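You operate a simulated robot arm through the tools that you are given. There is no shell and no other tool. Be economical: measure what you need, move in short steps, check, and stop when the job is done.

You run a simulated robot arm. Do the job below in one go: nothing can be reset, and whatever is moved stays where it is left.

## Task
Put things in order on the open side of the dining table. At the end: the green battery stands where the blue battery stood; the blue battery stands where the bolt wedge stood; the beige cedar block is on the rust game box (marked "DOMINOES"); the bolt wedge from the open side of the dining table stands on top of the black basin plug; whatever was shut is shut again. Leave all else as you found it, and nothing knocked over.

Only the result counts: the job must be done as asked and must still hold three seconds after the hand-in. Knocking over, shifting, dropping, spilling or breaking anything else fails it.

## Robot
A 6-joint arm with a two-finger parallel gripper, fixed in place. Base frame: the origin is at the foot of the arm, x ahead of it, y to its left, z up; the work surface is at about z = 0. Readings come in m, rad, newtons and seconds.
With the tool pointing down near the work surface it reaches from about 0.18 to 0.46 m from the base axis. Its first joint turns from -1.222 to 1.222 rad. Payload 1.9 kg.
The tool frame sits at the grasp point between the pads (the TCP): z along the fingers, y along the line on which they close. The tips reach 0.023 m beyond it. The gripper opens to 0.094 m. The fingers are 0.038 m wide and 0.01 m thick; the gripper's body (0.054 by 0.096 m) begins 0.039 m behind the TCP.
Orientation is told as [roll, pitch, yaw] about the base's x, y, z axes, in that order, counted from this pose: with the fingers straight down and closing along the base's y, the tool's x points along the base's -x, its y along +y and its z along -z.

## Interface
- The arm moves only by the tool servo_tool. Its argument "plan" is text: rows parted by semicolons, each of 7 numbers parted by spaces: the finger opening in m, from 0 to 0.094, then the shift along the base's x, y, z in m, then the turn, a rotation vector about the base's x, y, z in rad. In form: claw dx dy dz rx ry rz; .... A call has 1 to 12 rows; each row shifts and turns the commanded pose from where the row before left it. Each row takes 0.2 s and may step no farther than 0.05 m and 0.15 rad from the row before; otherwise, or with a gripper value out of range, the whole call is refused. Where a pose cannot be reached the arm comes as near as it can. A force on the tool above 40 N (or 10 N above the force at the start of the call, whichever is more), or a blocked arm, ends the call early, and 0.2 s more pass. Each finger travels about 0.108 m/s and halts on what it meets, pressing with about 30 N; the grip force reading is that of the motor and also rises with nothing between the fingers. The clock runs only during rows and for 0.2 s after the last one: add rows that do not move to give the fingers time. It gives the time, the measured TCP pose, the force on the tool (base axes), the opening and the grip force at its end, in the units of the frame above (readings bear some noise).
- Cameras (640 x 400 px; columns grow to the right, rows downward): "scene" is fixed at [0.0412, 0.2895, 0.4228]; the picture's right is [-0.89, -0.46, 0.00], its down [-0.23, 0.45, -0.86] and it looks along [0.39, -0.77, -0.51] (base axes); focal length 244 px, centre (320, 200). "wrist" rides on the gripper at [0.086, 0.016, -0.074] in the tool frame; the picture's right is [-0.18, 0.98, 0.00], its down [-0.58, -0.11, -0.81] and it looks along [-0.79, -0.15, 0.59] (tool axes); focal length 243 px, centre (320, 200). There is no depth. A picture from a camera that has moved, and an enlarged one, comes with that camera's place and axes in the base frame and with its lens. The place of the scene camera against the robot may be out by one fixed shift of up to 0.018 m in any direction.
- capture(camera): a new picture of that camera. It takes no simulated time.
- zoom(camera, box): a new picture of the part [left, top, right, bottom] of that camera's present view, enlarged. It takes no simulated time.
- job_done(): hands the job in; it is judged then, once.

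Go step by step. Nothing tells you positions but the pictures and the camera data: compare them with the known pose of the tool, close in by small moves and look again before you grip or let go. The budget is 120 turns and 76 pictures, counting those below and the enlarged ones. Unless the task says otherwise, let go and move clear before handing in, and close with one line.

The tools are called as name(argument=value, ...) on one line, values as JSON. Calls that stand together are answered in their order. servo_tool: Moves the arm, as the interface text tells. Its arguments: {"type":"object","properties":{"plan":{"type":"string"}},"required":["plan"]} The other tools are called the same way: capture (camera) takes a picture; zoom (camera, box) takes an enlarged picture of a part of a camera's view; job_done () hands the job in.

At the start:

```text
t: 0.0
tool_pos: [0.3257, 0.0093, 0.3264]
orientation: [-0.001, -0.001, -0.001]
ft_force: [-0.3, -0.4, 0.3]
gripper_width: 0.0939
grasp_force: 0.0
```

scene: 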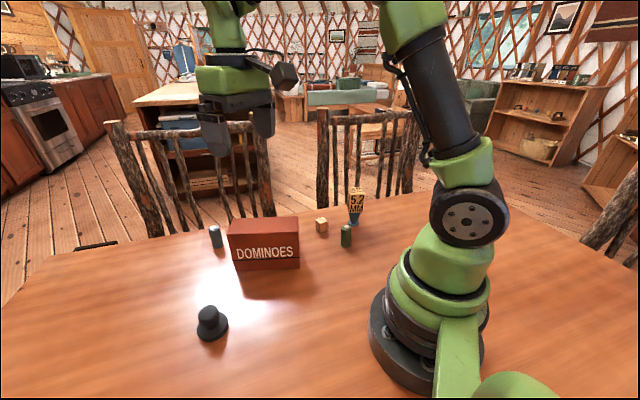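
wrist: 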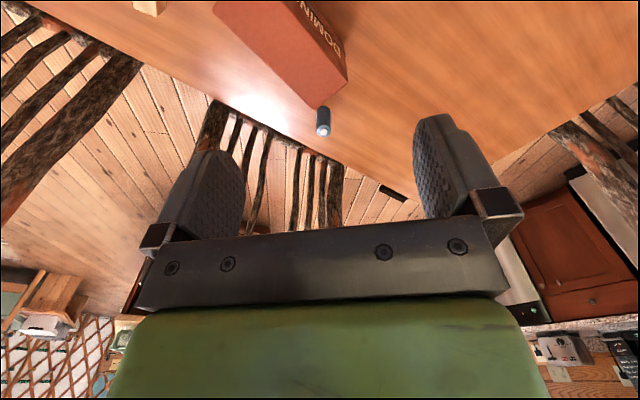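

I see the game box, a dark/blue battery at left, a small beige block, a green battery, a wedge marked "5.2 MM" and a black plug. I'll zoom in to measure them.

zoom(camera="scene", box=[180, 180, 400, 317])

zoom(camera="scene", box=[290, 175, 386, 259])

zoom(camera="scene", box=[160, 275, 280, 360])

```text
2.91 times, centred on (290, 248) of scene
camera zoom: at [0.0412, 0.2895, 0.4228], right [-0.89, -0.46, 0.0], down [-0.23, 0.45, -0.86], along [0.39, -0.77, -0.51], focal length 711 px, centre (407, 59)
```

zoom: 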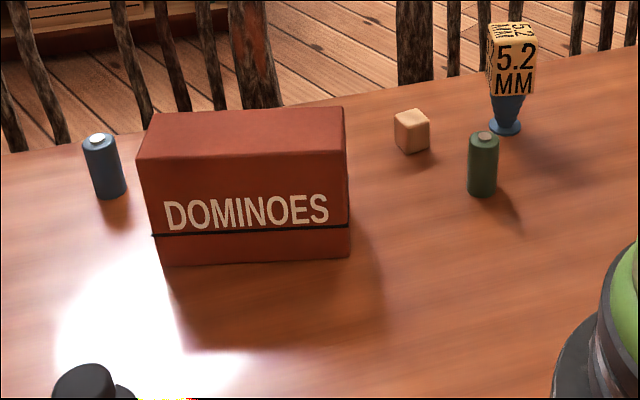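

```text
4.76 times, centred on (338, 217) of scene
camera zoom: at [0.0412, 0.2895, 0.4228], right [-0.89, -0.46, 0.0], down [-0.23, 0.45, -0.86], along [0.39, -0.77, -0.51], focal length 1164 px, centre (234, 119)
```

zoom: 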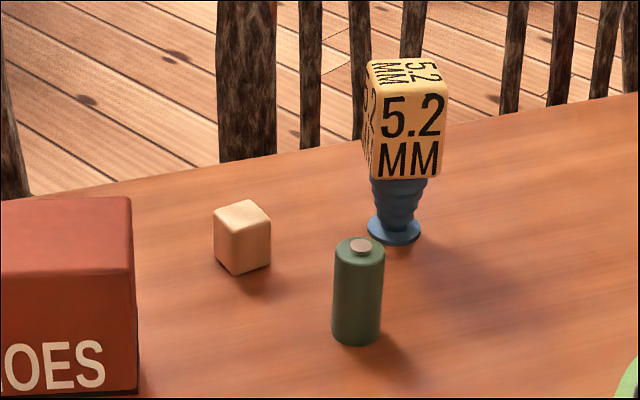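

```text
4.71 times, centred on (220, 318) of scene
camera zoom: at [0.0412, 0.2895, 0.4228], right [-0.89, -0.46, 0.0], down [-0.23, 0.45, -0.86], along [0.39, -0.77, -0.51], focal length 1151 px, centre (791, -353)
```

zoom: 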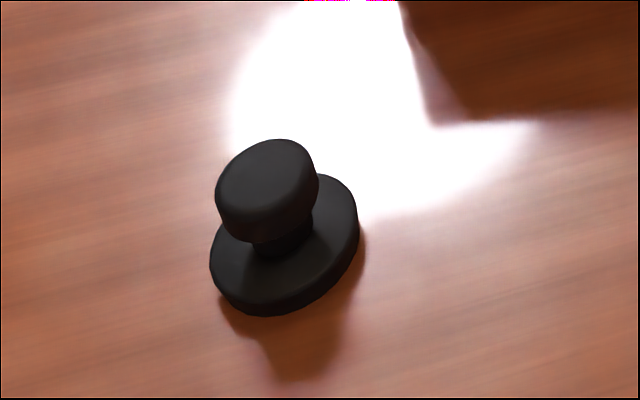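

All the objects are located roughly, and the wrist and scene cameras agree to a few mm. Next I swing the arm over the wedge end for a closer look.

servo_tool(plan="0.094 -0.0273 -0.0355 0 0 0 -0.15;0.094 -0.0273 -0.0355 0 0 0 -0.15;0.094 -0.0273 -0.0355 0 0 0 -0.15;0.094 -0.0273 -0.0355 0 0 0 -0.15;0.094 -0.0273 -0.0355 0 0 0 -0.15;0.094 -0.0273 -0.0355 0 0 0 -0.15;0.094 0 0 0 0 0 0")

capture(camera="wrist")

```text
t: 1.6
tool_pos: [0.1626, -0.2037, 0.3265]
orientation: [0.001, 0.001, -0.899]
ft_force: [-0.3, -0.7, 0.9]
gripper_width: 0.094
grasp_force: 0.1
```

```text
70 pictures are left
camera wrist: at [0.1223, -0.1242, 0.4018], right [0.89, 0.47, 0.0], down [0.28, -0.52, 0.81], along [0.38, -0.71, -0.59], focal length 243 px, centre (320, 200)
```

wrist: 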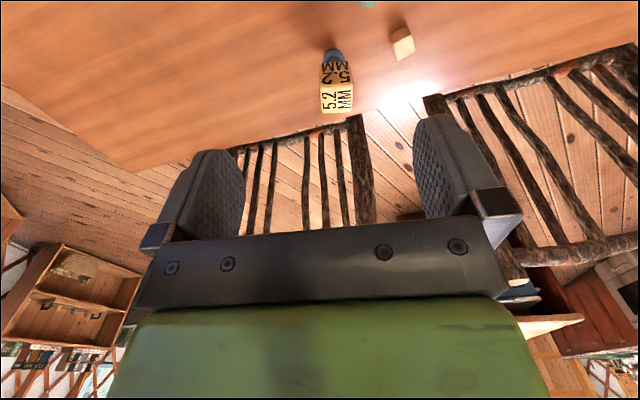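

The wedge and block are in view with the table edge behind. I enlarge them.

zoom(camera="wrist", box=[290, 0, 450, 120])

```text
3.33 times, centred on (370, 60) of wrist
camera zoom: at [0.1223, -0.1242, 0.4018], right [0.89, 0.47, 0.0], down [0.28, -0.52, 0.81], along [0.38, -0.71, -0.59], focal length 809 px, centre (153, 667)
```

zoom: 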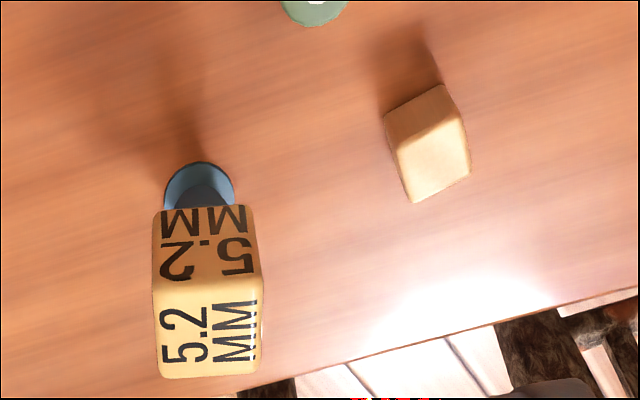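

The wedge stands near (0.224, -0.268) with a 4 cm square head about 0.11 m tall. I move above it with yaw about -1.0.

servo_tool(plan="0.094 0.0122 -0.013 -0.0313 0 0 -0.02;0.094 0.0122 -0.013 -0.0313 0 0 -0.02;0.094 0.0122 -0.013 -0.0313 0 0 -0.02;0.094 0.0122 -0.013 -0.0313 0 0 -0.02;0.094 0.0122 -0.013 -0.0313 0 0 -0.02;0.094 0 0 0 0 0 0")

capture(camera="wrist")

capture(camera="scene")

```text
t: 3.0
tool_pos: [0.2241, -0.268, 0.1678]
orientation: [-0.001, 0.001, -1.0]
ft_force: [0.3, -0.9, 0.4]
gripper_width: 0.0942
grasp_force: 0.0
```

```text
68 pictures are left
camera wrist: at [0.1917, -0.1845, 0.2438], right [0.93, 0.38, 0.0], down [0.22, -0.55, 0.81], along [0.3, -0.75, -0.59], focal length 243 px, centre (320, 200)
```

wrist: 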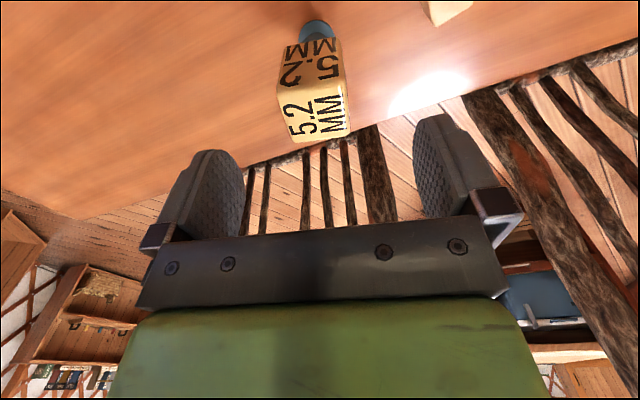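

```text
67 pictures are left
```

scene: 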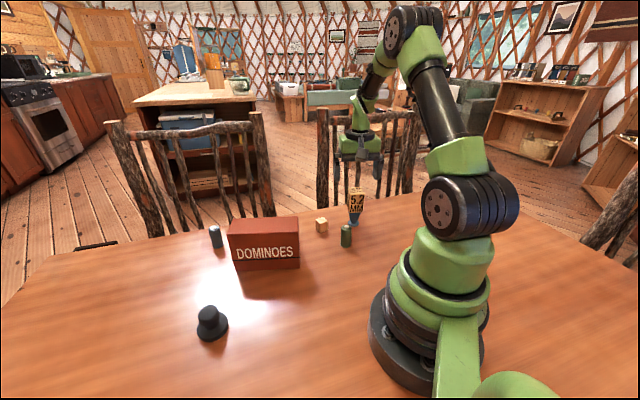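

The head sits just about centred between the fingers and square to them. I enlarge to fine-tune before descending.

zoom(camera="wrist", box=[260, 0, 380, 150])

```text
2.67 times, centred on (320, 75) of wrist
camera zoom: at [0.1917, -0.1845, 0.2438], right [0.93, 0.38, 0.0], down [0.22, -0.55, 0.81], along [0.3, -0.75, -0.59], focal length 647 px, centre (320, 533)
```

zoom: 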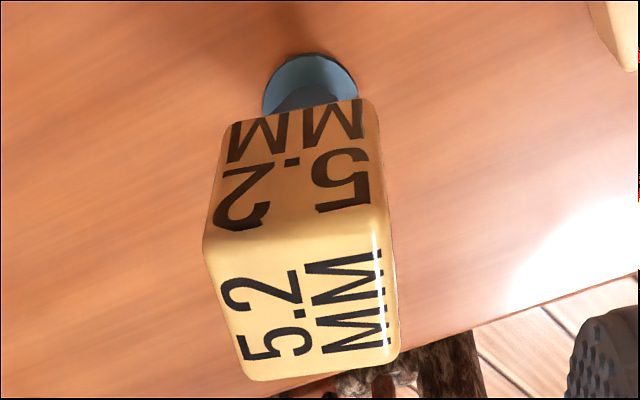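

I shift 3 mm, descend to the head's middle (z≈0.09) and grip.

servo_tool(plan="0.094 -0.0028 -0.0011 -0.02 0 0 0;0.094 0 0 -0.02 0 0 0;0.094 0 0 -0.02 0 0 0;0.094 0 0 -0.018 0 0 0;0.094 0 0 0 0 0 0")

capture(camera="wrist")

zoom(camera="scene", box=[290, 175, 386, 259])

```text
t: 4.2
tool_pos: [0.2222, -0.2703, 0.091]
orientation: [-0.001, 0.0, -1.001]
ft_force: [0.1, 0.2, -0.3]
gripper_width: 0.0939
grasp_force: 0.0
```

```text
65 pictures are left
camera wrist: at [0.1886, -0.1862, 0.167], right [0.93, 0.38, 0.0], down [0.22, -0.55, 0.81], along [0.3, -0.75, -0.59], focal length 243 px, centre (320, 200)
```

wrist: 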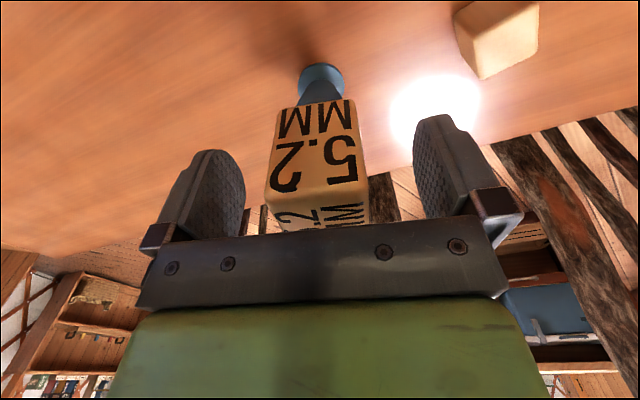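

```text
4.76 times, centred on (338, 217) of scene
camera zoom: at [0.0412, 0.2895, 0.4228], right [-0.89, -0.46, 0.0], down [-0.23, 0.45, -0.86], along [0.39, -0.77, -0.51], focal length 1164 px, centre (234, 119)
```

zoom: 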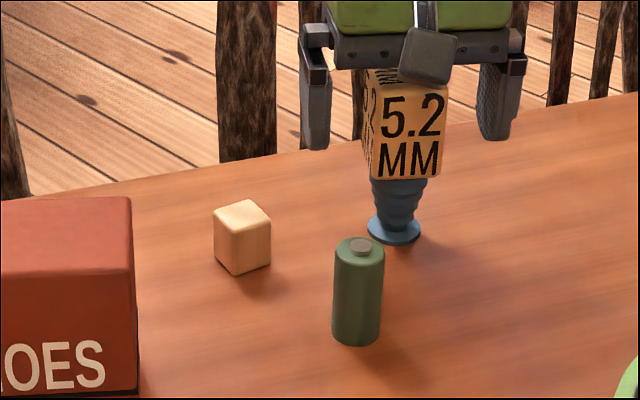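

The head is between the fingers and clear of the palm. I close.

servo_tool(plan="0.07 0 0 0 0 0 0;0.05 0 0 0 0 0 0;0.03 0 0 0 0 0 0;0.03 0 0 0 0 0 0;0.03 0 0 0 0 0 0")

capture(camera="wrist")

zoom(camera="scene", box=[290, 175, 386, 259])

```text
t: 5.4
tool_pos: [0.2206, -0.2694, 0.0914]
orientation: [0.002, 0.0, -0.999]
ft_force: [1.7, 0.1, -0.8]
gripper_width: 0.0419
grasp_force: 29.8
```

```text
63 pictures are left
camera wrist: at [0.1886, -0.1862, 0.1673], right [0.93, 0.38, 0.0], down [0.22, -0.55, 0.81], along [0.3, -0.75, -0.59], focal length 243 px, centre (320, 200)
```

wrist: 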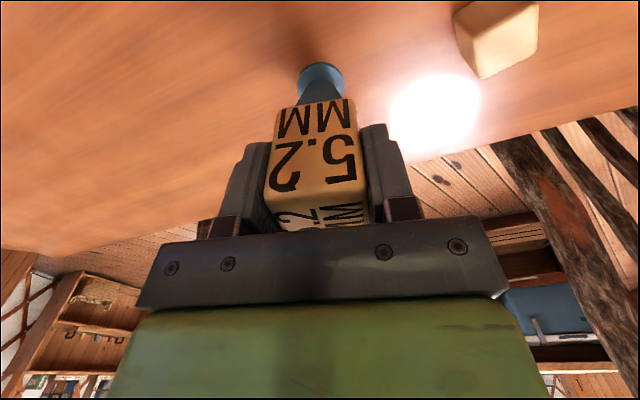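

```text
4.76 times, centred on (338, 217) of scene
camera zoom: at [0.0412, 0.2895, 0.4228], right [-0.89, -0.46, 0.0], down [-0.23, 0.45, -0.86], along [0.39, -0.77, -0.51], focal length 1164 px, centre (234, 119)
```

zoom: 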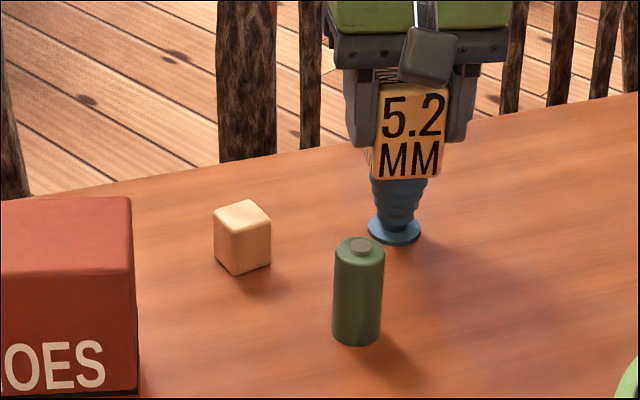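

The wedge is held. I lift it straight up and carry it over towards the plug.

servo_tool(plan="0.03 0 0 0.02 0 0 0;0.03 0 0 0.04 0 0 0;0.03 0 0 0.045 0 0 0;0.03 0 0 0.045 0 0 0;0.03 0 0 0 0 0 0")

servo_tool(plan="0.03 0.0091 0.0345 0 0 0 0.117;0.03 0.0091 0.0345 0 0 0 0.117;0.03 0.0091 0.0345 0 0 0 0.117;0.03 0.0091 0.0345 0 0 0 0.117;0.03 0.0091 0.0345 0 0 0 0.117;0.03 0.0091 0.0345 0 0 0 0.117;0.03 0.0091 0.0345 0 0 0 0.117;0.03 0.0091 0.0345 0 0 0 0.117;0.03 0.0091 0.0345 0 0 0 0.117;0.03 0.0091 0.0345 0 0 0 0.117;0.03 0.0091 0.0345 0 0 0 0.117;0.03 0.0091 0.0345 0 0 0 0.117")

capture(camera="wrist")

capture(camera="scene")

```text
t: 6.6
tool_pos: [0.2204, -0.2715, 0.2413]
orientation: [0.0, 0.0, -1.0]
ft_force: [-0.6, 0.7, -2.7]
gripper_width: 0.0418
grasp_force: 29.9
```

```text
t: 9.2
tool_pos: [0.332, 0.1453, 0.2415]
orientation: [0.001, -0.001, 0.405]
ft_force: [0.5, 0.6, -1.2]
gripper_width: 0.0417
grasp_force: 29.7
```

```text
61 pictures are left
camera wrist: at [0.2453, 0.128, 0.3167], right [-0.22, 0.98, 0.0], down [0.58, 0.13, 0.81], along [0.79, 0.18, -0.59], focal length 243 px, centre (320, 200)
```

wrist: 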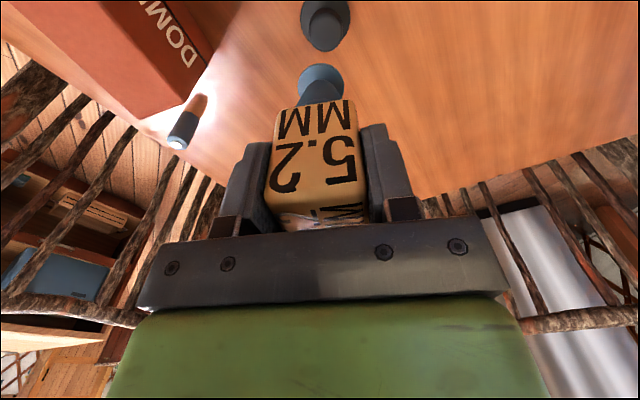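

```text
60 pictures are left
```

scene: 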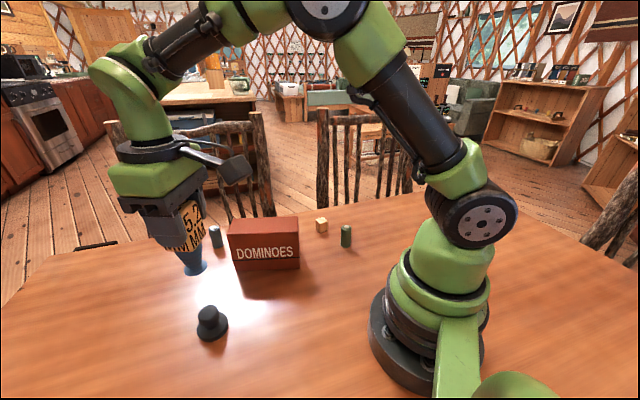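

zoom(camera="wrist", box=[260, 0, 380, 120])

```text
3.33 times, centred on (320, 60) of wrist
camera zoom: at [0.2453, 0.128, 0.3167], right [-0.22, 0.98, 0.0], down [0.58, 0.13, 0.81], along [0.79, 0.18, -0.59], focal length 809 px, centre (320, 667)
```

zoom: 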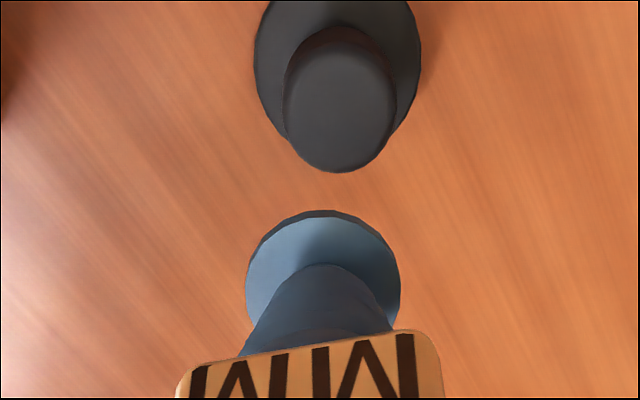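

The plug's knob sits about 5 mm left and 2 mm ahead of the wedge's foot. I correct and lower to just above it.

servo_tool(plan="0.03 0.0014 0.0056 -0.02 0 0 0;0.03 0 0 -0.03 0 0 0;0.03 0 0 -0.025 0 0 0;0.03 0 0 -0.01 0 0 0;0.03 0 0 0 0 0 0")

zoom(camera="wrist", box=[260, 0, 380, 120])

zoom(camera="scene", box=[150, 230, 280, 350])

```text
t: 10.4
tool_pos: [0.3314, 0.1499, 0.1567]
orientation: [0.0, -0.001, 0.403]
ft_force: [-1.1, 0.0, -1.2]
gripper_width: 0.0417
grasp_force: 29.7
```

```text
3.33 times, centred on (320, 60) of wrist
camera zoom: at [0.2458, 0.1332, 0.2314], right [-0.22, 0.98, 0.0], down [0.58, 0.13, 0.81], along [0.79, 0.17, -0.59], focal length 809 px, centre (320, 667)
```

zoom: 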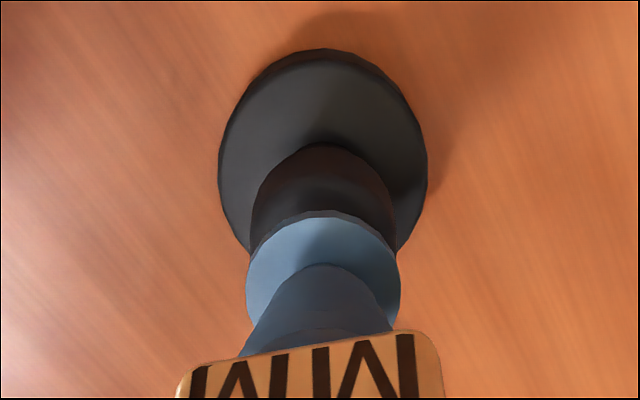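

```text
3.33 times, centred on (215, 290) of scene
camera zoom: at [0.0412, 0.2895, 0.4228], right [-0.89, -0.46, 0.0], down [-0.23, 0.45, -0.86], along [0.39, -0.77, -0.51], focal length 815 px, centre (670, -100)
```

zoom: 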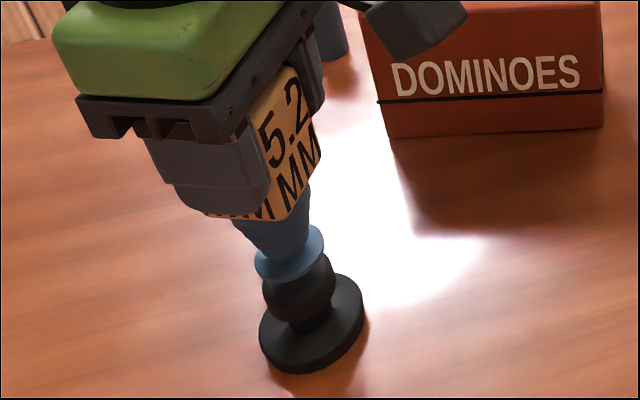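

Alignment is good in both views. I lower in small steps watching the force.

servo_tool(plan="0.03 0 0 -0.006 0 0 0;0.03 0 0 -0.006 0 0 0;0.03 0 0 0 0 0 0")

zoom(camera="scene", box=[180, 260, 250, 350])

```text
t: 11.2
tool_pos: [0.3312, 0.1497, 0.1445]
orientation: [-0.001, 0.0, 0.403]
ft_force: [0.4, -0.1, -2.9]
gripper_width: 0.0417
grasp_force: 29.5
```

```text
4.44 times, centred on (215, 305) of scene
camera zoom: at [0.0412, 0.2895, 0.4228], right [-0.89, -0.46, 0.0], down [-0.23, 0.45, -0.86], along [0.39, -0.77, -0.51], focal length 1087 px, centre (787, -267)
```

zoom: 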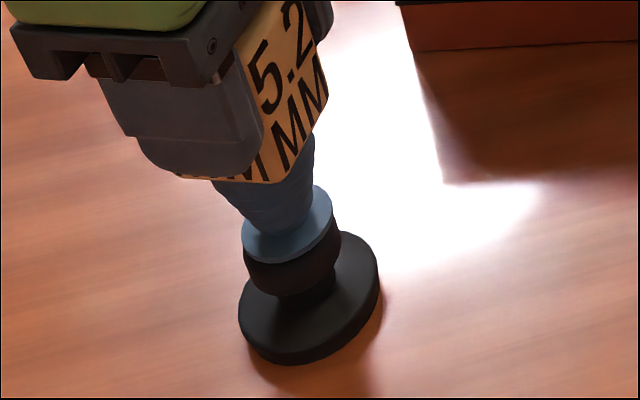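

It is nearly touching. I go on in 2 mm steps.

servo_tool(plan="0.03 0 0 -0.002 0 0 0;0.03 0 0 0 0 0 0")

servo_tool(plan="0.03 0 0 -0.002 0 0 0;0.03 0 0 0 0 0 0")

zoom(camera="scene", box=[180, 260, 250, 350])

```text
t: 11.8
tool_pos: [0.3312, 0.1505, 0.1423]
orientation: [0.002, -0.001, 0.403]
ft_force: [0.1, 0.3, -2.1]
gripper_width: 0.0417
grasp_force: 29.8
```

```text
t: 12.4
tool_pos: [0.3311, 0.1503, 0.1407]
orientation: [0.001, -0.001, 0.403]
ft_force: [0.4, 0.1, -1.9]
gripper_width: 0.0421
grasp_force: 29.9
```

```text
4.44 times, centred on (215, 305) of scene
camera zoom: at [0.0412, 0.2895, 0.4228], right [-0.89, -0.46, 0.0], down [-0.23, 0.45, -0.86], along [0.39, -0.77, -0.51], focal length 1087 px, centre (787, -267)
```

zoom: 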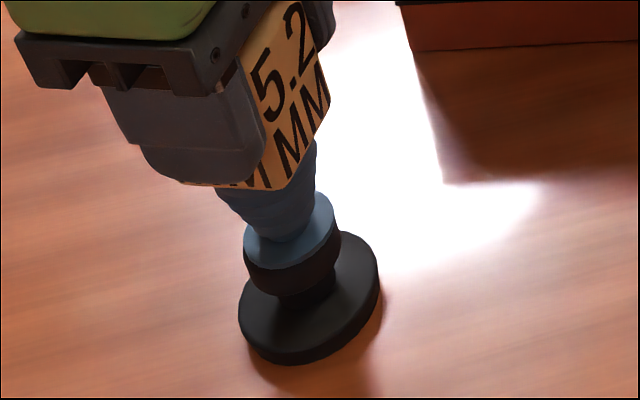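

servo_tool(plan="0.03 0 0 -0.002 0 0 0;0.03 0 0 0 0 0 0")

servo_tool(plan="0.03 0 0 -0.001 0 0 0;0.03 0 0 0 0 0 0")

zoom(camera="scene", box=[180, 260, 250, 350])

```text
t: 13.0
tool_pos: [0.3319, 0.1499, 0.1401]
orientation: [0.001, -0.004, 0.401]
ft_force: [-4.4, -1.5, 23.1]
gripper_width: 0.0416
grasp_force: 30.1
```

```text
t: 13.6
tool_pos: [0.3329, 0.1502, 0.1392]
orientation: [0.0, -0.005, 0.403]
ft_force: [-2.8, -1.4, 37.1]
gripper_width: 0.042
grasp_force: 29.8
```

```text
4.44 times, centred on (215, 305) of scene
camera zoom: at [0.0411, 0.2894, 0.4229], right [-0.89, -0.46, 0.0], down [-0.23, 0.45, -0.86], along [0.39, -0.77, -0.51], focal length 1087 px, centre (787, -267)
```

zoom: 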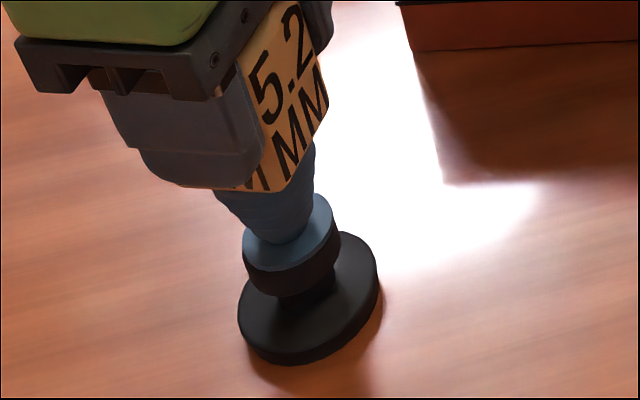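

Contact is firm (37 N), so I back off the pressure a little before letting go.

servo_tool(plan="0.03 0 0 0.0022 0 0 0;0.03 0 0 0 0 0 0")

```text
t: 14.2
tool_pos: [0.331, 0.1504, 0.141]
orientation: [-0.001, 0.0, 0.403]
ft_force: [6.4, 2.1, 7.7]
gripper_width: 0.0415
grasp_force: 29.8
```

Light contact now; I open the fingers gently.

servo_tool(plan="0.043 0 0 0 0 0 0;0.046 0 0 0 0 0 0;0.055 0 0 0 0 0 0;0.075 0 0 0 0 0 0;0.094 0 0 0 0 0 0;0.094 0 0 0 0 0 0")

zoom(camera="scene", box=[150, 220, 270, 350])

capture(camera="wrist")

```text
t: 15.6
tool_pos: [0.3319, 0.1504, 0.1403]
orientation: [0.001, 0.0, 0.403]
ft_force: [-1.0, -0.1, 0.2]
gripper_width: 0.0939
grasp_force: 0.1
```

```text
3.08 times, centred on (210, 285) of scene
camera zoom: at [0.0412, 0.2895, 0.4228], right [-0.89, -0.46, 0.0], down [-0.23, 0.45, -0.86], along [0.39, -0.77, -0.51], focal length 752 px, centre (658, -62)
```

zoom: 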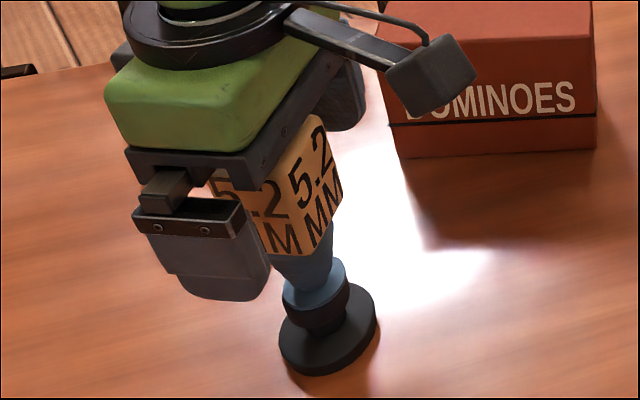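

```text
52 pictures are left
camera wrist: at [0.2459, 0.1331, 0.2155], right [-0.22, 0.98, 0.0], down [0.58, 0.13, 0.81], along [0.79, 0.17, -0.59], focal length 243 px, centre (320, 200)
```

wrist: 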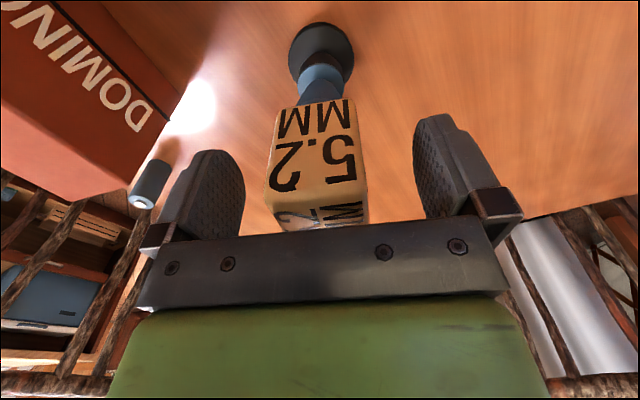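

The wedge stands steady on the plug. I rise straight up, then go over to the blue battery, turning so the wrist camera keeps off the box.

servo_tool(plan="0.094 0 0 0.02 0 0 0;0.094 0 0 0.03 0 0 0;0.094 0 0 0.04 0 0 0;0.094 0 0 0.04 0 0 0;0.094 0.0148 -0.0213 0 0 0 -0.15;0.094 0.0148 -0.0213 0 0 0 -0.15;0.094 0.0148 -0.0213 0 0 0 -0.15;0.094 0.0148 -0.0213 0 0 0 -0.15;0.094 0.0148 -0.0213 0 0 0 -0.15;0.094 0.0148 -0.0213 0 0 0 -0.15;0.094 0.0148 -0.0213 0 0 0 -0.15;0.094 0.0148 -0.0213 0 0 0 -0.15")

capture(camera="wrist")

capture(camera="scene")

```text
t: 18.2
tool_pos: [0.436, -0.0121, 0.2652]
orientation: [0.007, 0.001, -0.801]
ft_force: [-0.6, -0.1, 0.1]
gripper_width: 0.0939
grasp_force: 0.1
out of reach, approached as far as the arm can: row 12
```

```text
51 pictures are left
camera wrist: at [0.3885, 0.0638, 0.3402], right [0.84, 0.55, 0.01], down [0.32, -0.5, 0.81], along [0.45, -0.67, -0.59], focal length 243 px, centre (320, 200)
```

wrist: 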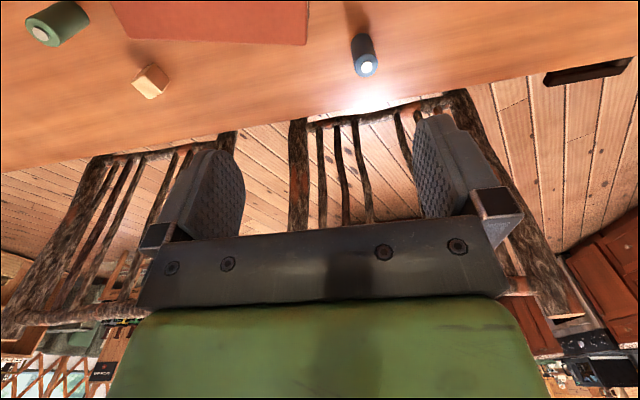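

```text
50 pictures are left
```

scene: 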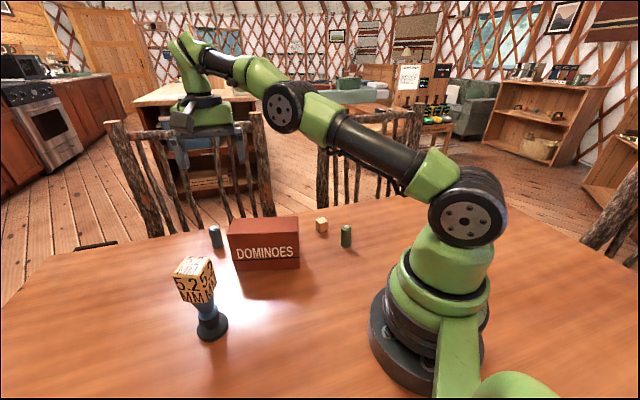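

The arm is fully stretched here and the blue battery lies farther out, so I will need a slight outward tilt with the camera facing outward. I draw back and turn the wrist to yaw ≈ -2.54 to test that.

zoom(camera="wrist", box=[300, 0, 420, 90])

servo_tool(plan="0.094 -0.03 0 0 0 0 -0.145;0.094 -0.03 0 0 0 0 -0.145;0.094 0 0 0 0 0 -0.145;0.094 0 0 0 0 0 -0.145;0.094 0 0 0 0 0 -0.145;0.094 0 0 0 0 0 -0.145;0.094 0 0 0 0 0 -0.145;0.094 0 0 0 0 0 -0.145;0.094 0 0 0 0 0 -0.145;0.094 0 0 0 0 0 -0.145;0.094 0 0 0 0 0 -0.145;0.094 0 0 0 0 0 -0.145")

capture(camera="wrist")

```text
4.44 times, centred on (360, 45) of wrist
camera zoom: at [0.3885, 0.0638, 0.3402], right [0.84, 0.55, 0.01], down [0.32, -0.5, 0.81], along [0.45, -0.67, -0.59], focal length 1078 px, centre (142, 889)
```

zoom: 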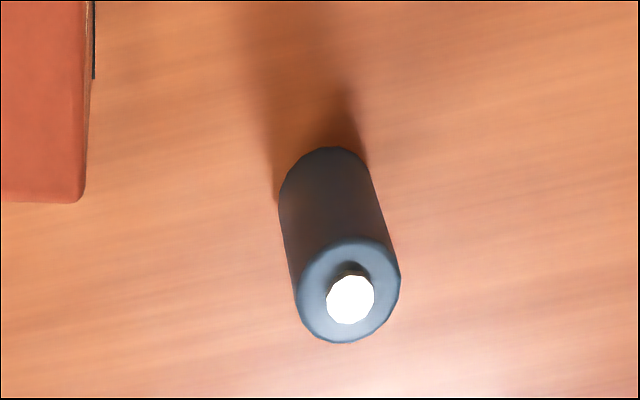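

```text
t: 20.8
tool_pos: [0.3779, -0.0106, 0.2653]
orientation: [0.0, 0.0, -2.539]
ft_force: [0.0, 0.1, 0.4]
gripper_width: 0.094
grasp_force: 0.1
```

```text
48 pictures are left
camera wrist: at [0.4583, 0.0267, 0.3401], right [0.41, -0.91, 0.0], down [-0.54, -0.24, 0.81], along [-0.74, -0.33, -0.59], focal length 243 px, centre (320, 200)
```

wrist: 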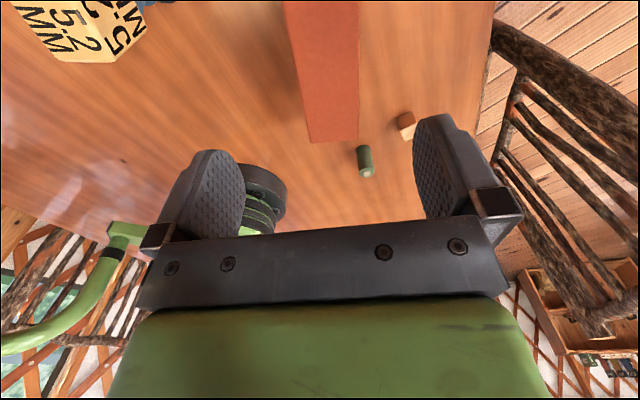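

Turning works. Refining with exact camera angles, blue stands near (0.502, -0.016). I tilt 0.3 rad outward about the closing axis and approach above it.

servo_tool(plan="0.07 0 0 0 0.0848 -0.1237 0;0.07 0 0 0 0.0848 -0.1237 0;0.07 0.0257 -0.0025 -0.0284 0 0 0;0.07 0.0257 -0.0025 -0.0284 0 0 0;0.07 0.0257 -0.0025 -0.0284 0 0 0;0.07 0 0 0 0 0 0")

capture(camera="wrist")

capture(camera="scene")

```text
t: 22.2
tool_pos: [0.4557, -0.0175, 0.1794]
orientation: [0.002, 0.3, -2.536]
ft_force: [-0.1, 0.6, -0.4]
gripper_width: 0.0701
grasp_force: 0.1
```

```text
47 pictures are left
camera wrist: at [0.5148, 0.005, 0.277], right [0.41, -0.91, -0.05], down [-0.72, -0.36, 0.6], along [-0.56, -0.21, -0.8], focal length 243 px, centre (320, 200)
```

wrist: 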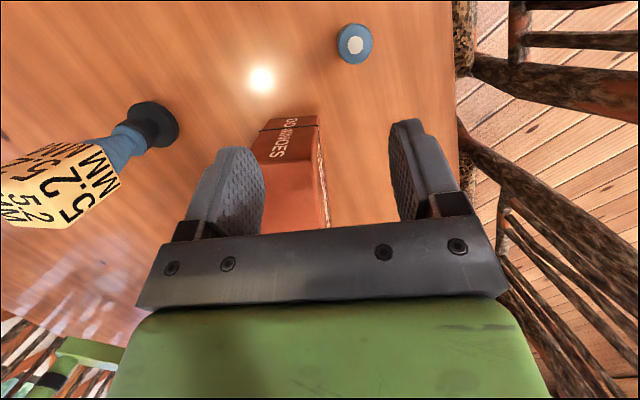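

```text
46 pictures are left
```

scene: 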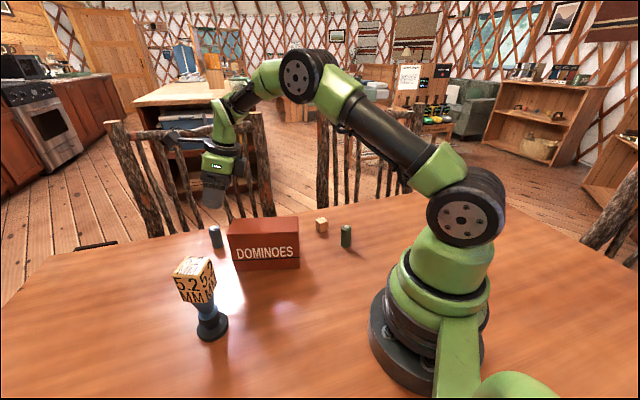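

The tilt works, and blue is seen from almost directly above. I enlarge it for precise measuring.

zoom(camera="wrist", box=[300, 0, 420, 75])

```text
5.33 times, centred on (360, 38) of wrist
camera zoom: at [0.5148, 0.005, 0.277], right [0.41, -0.91, -0.05], down [-0.72, -0.36, 0.6], along [-0.56, -0.21, -0.8], focal length 1294 px, centre (107, 1067)
```

zoom: 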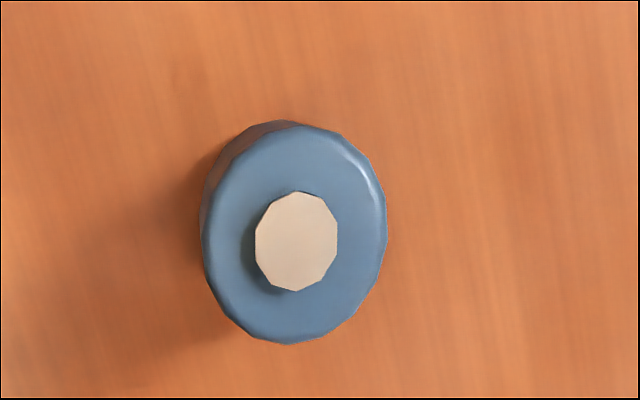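

Blue is at about (0.506, -0.016). I move above it and check reach before descending.

servo_tool(plan="0.07 0.0151 -0.0005 -0.0231 0 0 0;0.07 0.0151 -0.0005 -0.0231 0 0 0;0.07 0.0151 -0.0005 -0.0231 0 0 0;0.07 0 0 0 0 0 0")

capture(camera="wrist")

zoom(camera="scene", box=[160, 130, 320, 280])

```text
t: 23.2
tool_pos: [0.4998, -0.02, 0.1097]
orientation: [0.0, 0.3, -2.539]
ft_force: [-0.5, 0.9, -0.1]
gripper_width: 0.0698
grasp_force: 0.0
```

```text
44 pictures are left
camera wrist: at [0.5593, 0.0034, 0.2072], right [0.41, -0.91, -0.05], down [-0.71, -0.36, 0.6], along [-0.56, -0.21, -0.8], focal length 243 px, centre (320, 200)
```

wrist: 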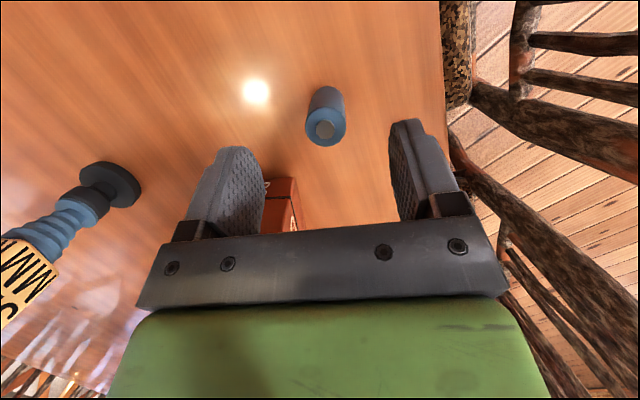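

```text
2.67 times, centred on (240, 205) of scene
camera zoom: at [0.0412, 0.2895, 0.4228], right [-0.89, -0.46, 0.0], down [-0.23, 0.45, -0.86], along [0.39, -0.77, -0.51], focal length 652 px, centre (533, 187)
```

zoom: 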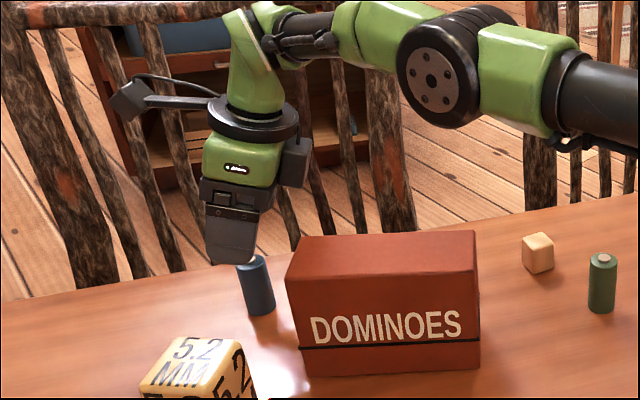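

Reach is fine and the battery is centred. I descend partway and check clearance to the box.

servo_tool(plan="0.07 0.0005 0.0005 -0.02 0 0 0;0.07 0 0 -0.02 0 0 0;0.07 0 0 0 0 0 0")

capture(camera="wrist")

zoom(camera="scene", box=[180, 160, 280, 260])

```text
t: 24.0
tool_pos: [0.4988, -0.0194, 0.0709]
orientation: [0.001, 0.3, -2.538]
ft_force: [-0.8, -0.1, -0.2]
gripper_width: 0.0699
grasp_force: 0.1
```

```text
42 pictures are left
camera wrist: at [0.5582, 0.0039, 0.1683], right [0.41, -0.91, -0.05], down [-0.72, -0.36, 0.6], along [-0.56, -0.21, -0.8], focal length 243 px, centre (320, 200)
```

wrist: 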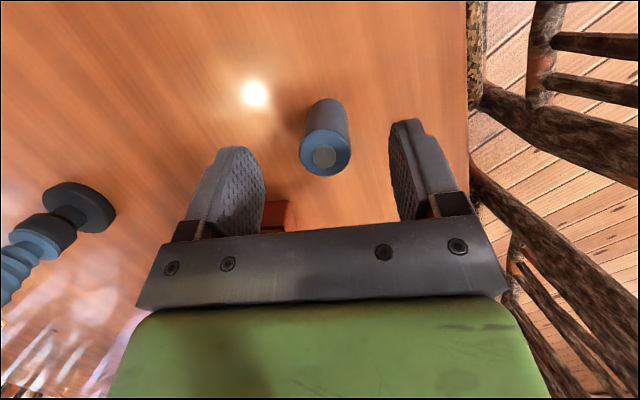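

```text
4.00 times, centred on (230, 210) of scene
camera zoom: at [0.0412, 0.2895, 0.4228], right [-0.89, -0.46, 0.0], down [-0.23, 0.45, -0.86], along [0.39, -0.77, -0.51], focal length 978 px, centre (680, 160)
```

zoom: 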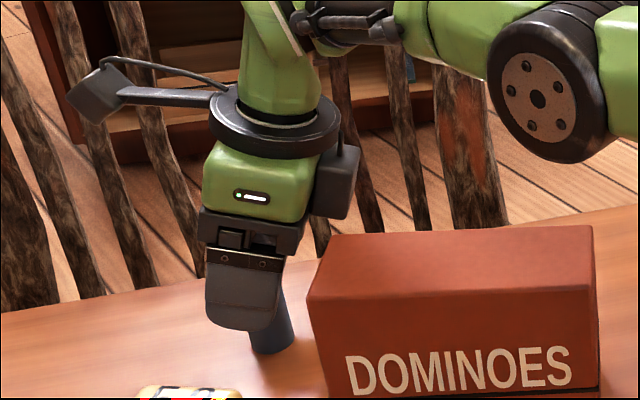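

A module on the gripper faces the box, so I lower in small steps and watch that gap.

servo_tool(plan="0.07 0.001 0 -0.012 0 0 0;0.07 0 0 0 0 0 0")

zoom(camera="scene", box=[200, 190, 250, 250])

```text
t: 24.6
tool_pos: [0.4976, -0.0196, 0.0591]
orientation: [0.002, 0.301, -2.534]
ft_force: [0.7, 0.2, 0.2]
gripper_width: 0.0699
grasp_force: 0.1
out of reach, approached as far as the arm can: row 1
```

```text
6.67 times, centred on (225, 220) of scene
camera zoom: at [0.0412, 0.2895, 0.4228], right [-0.89, -0.46, 0.0], down [-0.23, 0.45, -0.86], along [0.39, -0.77, -0.51], focal length 1630 px, centre (953, 67)
```

zoom: 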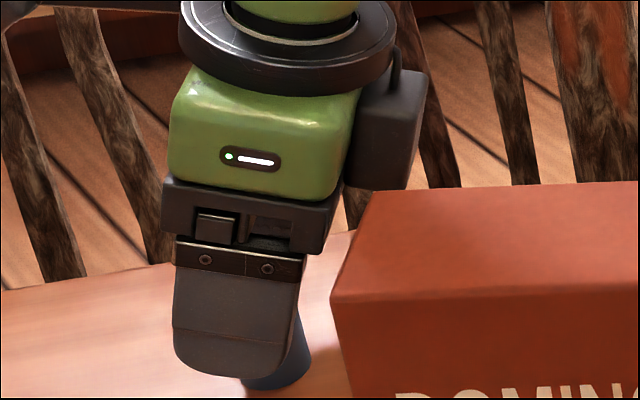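

Reach limit is here, with the battery still well within the pad width. The module's bottom is level with the box's back edge in view, so I step 3 mm to see whether it passes behind.

servo_tool(plan="0.07 -0.001 0 -0.003 0 0 0;0.07 0 0 0 0 0 0")

zoom(camera="scene", box=[220, 190, 245, 220])

capture(camera="wrist")

```text
t: 25.2
tool_pos: [0.4957, -0.0183, 0.0553]
orientation: [0.001, 0.3, -2.539]
ft_force: [0.1, 0.4, 0.5]
gripper_width: 0.07
grasp_force: 0.0
```

```text
13.33 times, centred on (232, 205) of scene
camera zoom: at [0.0412, 0.2895, 0.4228], right [-0.89, -0.46, 0.0], down [-0.23, 0.45, -0.86], along [0.39, -0.77, -0.51], focal length 3261 px, centre (1487, 133)
```

zoom: 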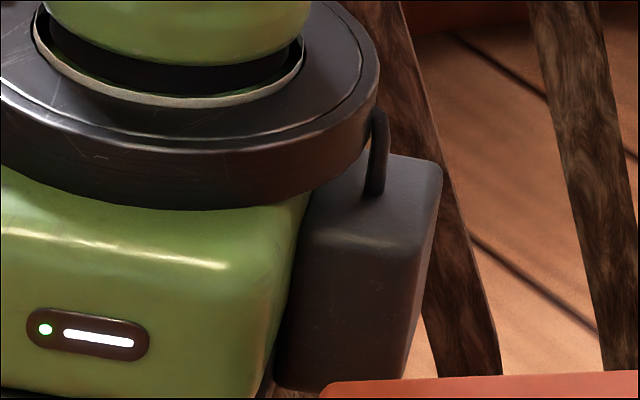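

```text
38 pictures are left
camera wrist: at [0.556, 0.0042, 0.1536], right [0.41, -0.91, -0.05], down [-0.71, -0.36, 0.6], along [-0.56, -0.21, -0.8], focal length 243 px, centre (320, 200)
```

wrist: 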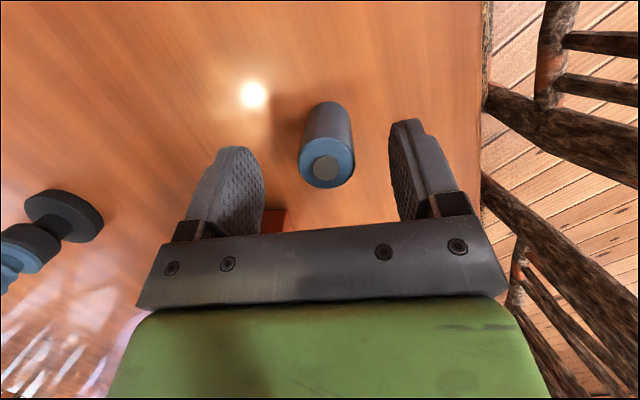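

The box now hides the module's bottom edge, so the module passes safely behind it. I lower a little more, centre laterally, then close.

servo_tool(plan="0.07 0.001 -0.003 -0.006 0 0 0;0.07 0 0 0 0 0 0")

zoom(camera="scene", box=[195, 190, 245, 250])

zoom(camera="wrist", box=[180, 80, 460, 255])

```text
t: 25.8
tool_pos: [0.4945, -0.0209, 0.0489]
orientation: [0.001, 0.299, -2.536]
ft_force: [-0.6, 0.3, -1.2]
gripper_width: 0.0699
grasp_force: 0.1
```

```text
6.67 times, centred on (220, 220) of scene
camera zoom: at [0.0412, 0.2895, 0.4228], right [-0.89, -0.46, 0.0], down [-0.23, 0.45, -0.86], along [0.39, -0.77, -0.51], focal length 1630 px, centre (987, 67)
```

zoom: 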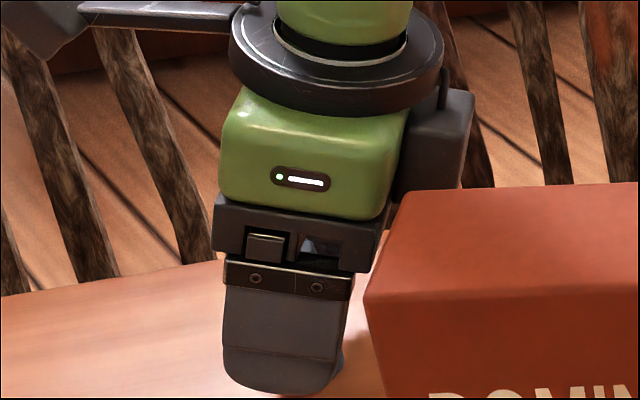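

```text
2.29 times, centred on (320, 168) of wrist
camera zoom: at [0.5547, 0.0015, 0.1476], right [0.41, -0.91, -0.05], down [-0.72, -0.36, 0.6], along [-0.56, -0.21, -0.8], focal length 555 px, centre (320, 274)
```

zoom: 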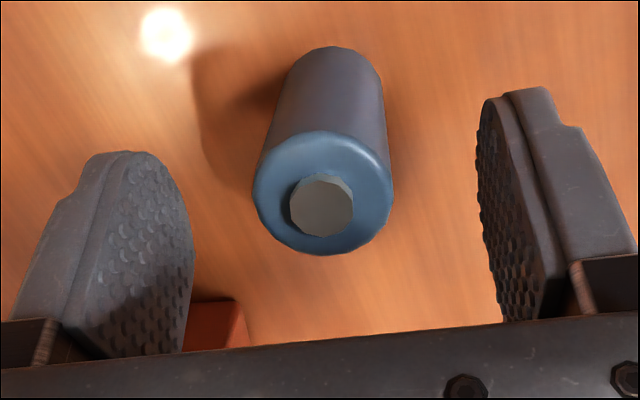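

The battery is centred between the pads and the palm is clear of the box. I close here.

servo_tool(plan="0.05 0 0 0 0 0 0;0.035 0 0 0 0 0 0;0.015 0 0 0 0 0 0;0.015 0 0 0 0 0 0;0.015 0 0 0 0 0 0")

zoom(camera="wrist", box=[180, 80, 460, 255])

```text
t: 27.0
tool_pos: [0.4948, -0.0217, 0.0502]
orientation: [0.002, 0.299, -2.538]
ft_force: [0.2, 0.6, 0.5]
gripper_width: 0.0245
grasp_force: 30.4
```

```text
2.29 times, centred on (320, 168) of wrist
camera zoom: at [0.5547, 0.0015, 0.1477], right [0.41, -0.91, -0.05], down [-0.72, -0.36, 0.6], along [-0.56, -0.21, -0.8], focal length 555 px, centre (320, 274)
```

zoom: 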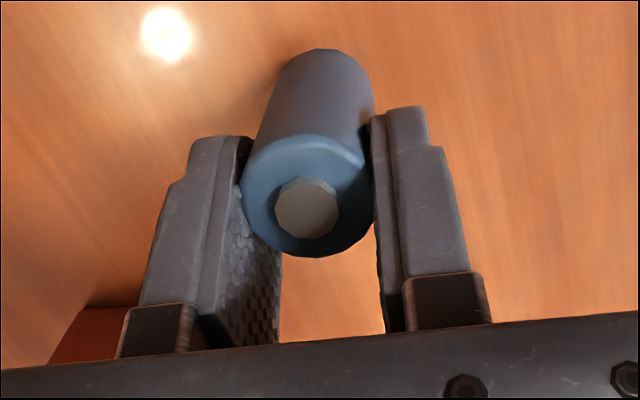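

Blue is held (it slid about 2.5 mm on closing, which I'll allow for). I lift and carry it, keeping the tilt, towards the wedge's old spot at about (0.222, -0.269).

servo_tool(plan="0.015 0 0 0.01 0 0 0;0.015 0 0 0.02 0 0 0;0.015 0 0 0.035 0 0 0;0.015 0 0 0.045 0 0 0;0.015 -0.01 0 0.04 0 0 0;0.015 0 0 0 0 0 0")

capture(camera="scene")

```text
t: 28.4
tool_pos: [0.488, -0.0218, 0.1993]
orientation: [0.003, 0.299, -2.539]
ft_force: [0.1, 0.4, -0.1]
gripper_width: 0.024
grasp_force: 29.9
```

```text
34 pictures are left
```

scene: 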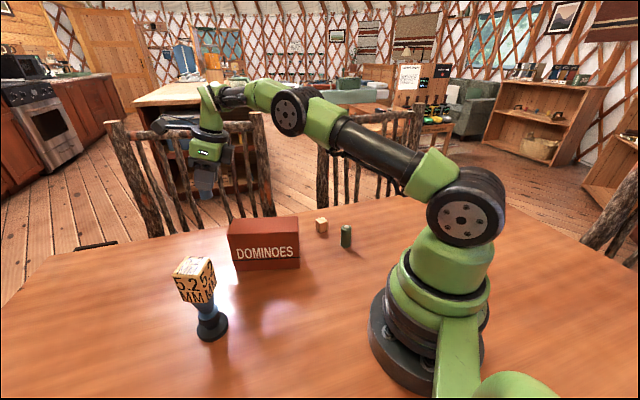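

Blue is lifted clear. I translate it over to the wedge's old spot at height.

servo_tool(plan="0.015 -0.0345 -0.0319 0 0 0 0;0.015 -0.0345 -0.0319 0 0 0 0;0.015 -0.0345 -0.0319 0 0 0 0;0.015 -0.0345 -0.0319 0 0 0 0;0.015 -0.0345 -0.0319 0 0 0 0;0.015 -0.0345 -0.0319 0 0 0 0;0.015 -0.0345 -0.0319 0 0 0 0;0.015 -0.0345 -0.0319 0 0 0 0;0.015 0 0 0 0 0 0")

servo_tool(plan="0.015 0 0 -0.04 0 0 0;0.015 0 0 -0.04 0 0 0;0.015 0 0 0 0 0 0")

capture(camera="wrist")

zoom(camera="scene", box=[290, 175, 386, 259])

```text
t: 30.4
tool_pos: [0.2105, -0.2775, 0.2]
orientation: [0.001, 0.3, -2.536]
ft_force: [1.1, 0.5, -0.3]
gripper_width: 0.0242
grasp_force: 29.7
```

```text
t: 31.2
tool_pos: [0.2109, -0.2789, 0.1202]
orientation: [0.001, 0.299, -2.537]
ft_force: [0.0, -0.4, -1.3]
gripper_width: 0.0243
grasp_force: 30.1
```

```text
33 pictures are left
camera wrist: at [0.2702, -0.2552, 0.2174], right [0.41, -0.91, -0.05], down [-0.72, -0.36, 0.6], along [-0.56, -0.21, -0.8], focal length 243 px, centre (320, 200)
```

wrist: 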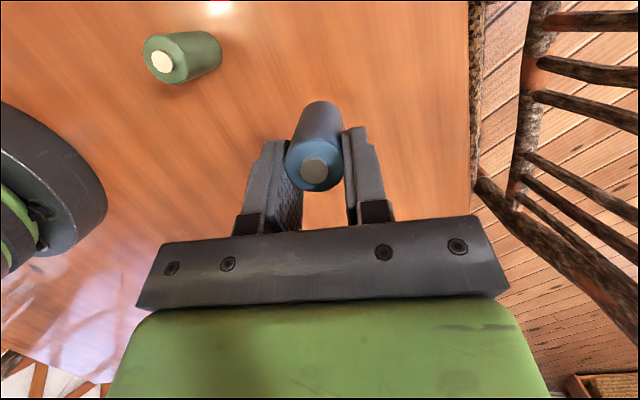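

```text
4.76 times, centred on (338, 217) of scene
camera zoom: at [0.0412, 0.2895, 0.4228], right [-0.89, -0.46, 0.0], down [-0.23, 0.45, -0.86], along [0.39, -0.77, -0.51], focal length 1164 px, centre (234, 119)
```

zoom: 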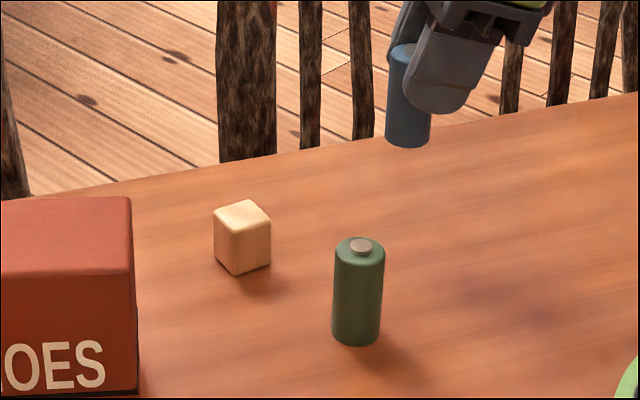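

Blue hangs about 2.5 mm off the target according to both cameras. I correct and lower to about 1 cm above the table.

servo_tool(plan="0.015 0.0022 0.0012 -0.02 0 0 0;0.015 0 0 -0.025 0 0 0;0.015 0 0 -0.015 0 0 0;0.015 0 0 0 0 0 0")

zoom(camera="scene", box=[290, 175, 386, 259])

```text
t: 32.2
tool_pos: [0.2122, -0.277, 0.061]
orientation: [0.003, 0.301, -2.538]
ft_force: [0.1, 0.7, -0.9]
gripper_width: 0.0242
grasp_force: 29.7
```

```text
4.76 times, centred on (338, 217) of scene
camera zoom: at [0.0412, 0.2895, 0.4228], right [-0.89, -0.46, 0.0], down [-0.23, 0.45, -0.86], along [0.39, -0.77, -0.51], focal length 1164 px, centre (234, 119)
```

zoom: 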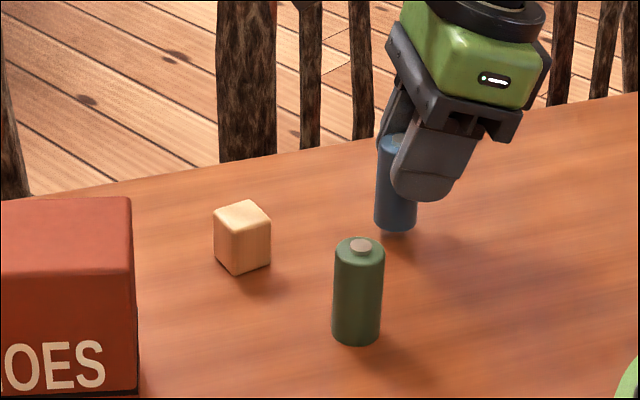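

Columns match the wedge's old foot; the battery is a few mm too near the scene camera. I nudge it back 3.5 mm and lower to the table.

servo_tool(plan="0.015 0.0015 -0.0032 -0.003 0 0 0;0.015 0 0 -0.004 0 0 0;0.015 0 0 -0.003 0 0 0;0.015 0 0 0 0 0 0")

```text
t: 33.2
tool_pos: [0.2154, -0.2806, 0.0503]
orientation: [0.002, 0.3, -2.539]
ft_force: [-3.3, 2.1, 14.1]
gripper_width: 0.0239
grasp_force: 29.7
```

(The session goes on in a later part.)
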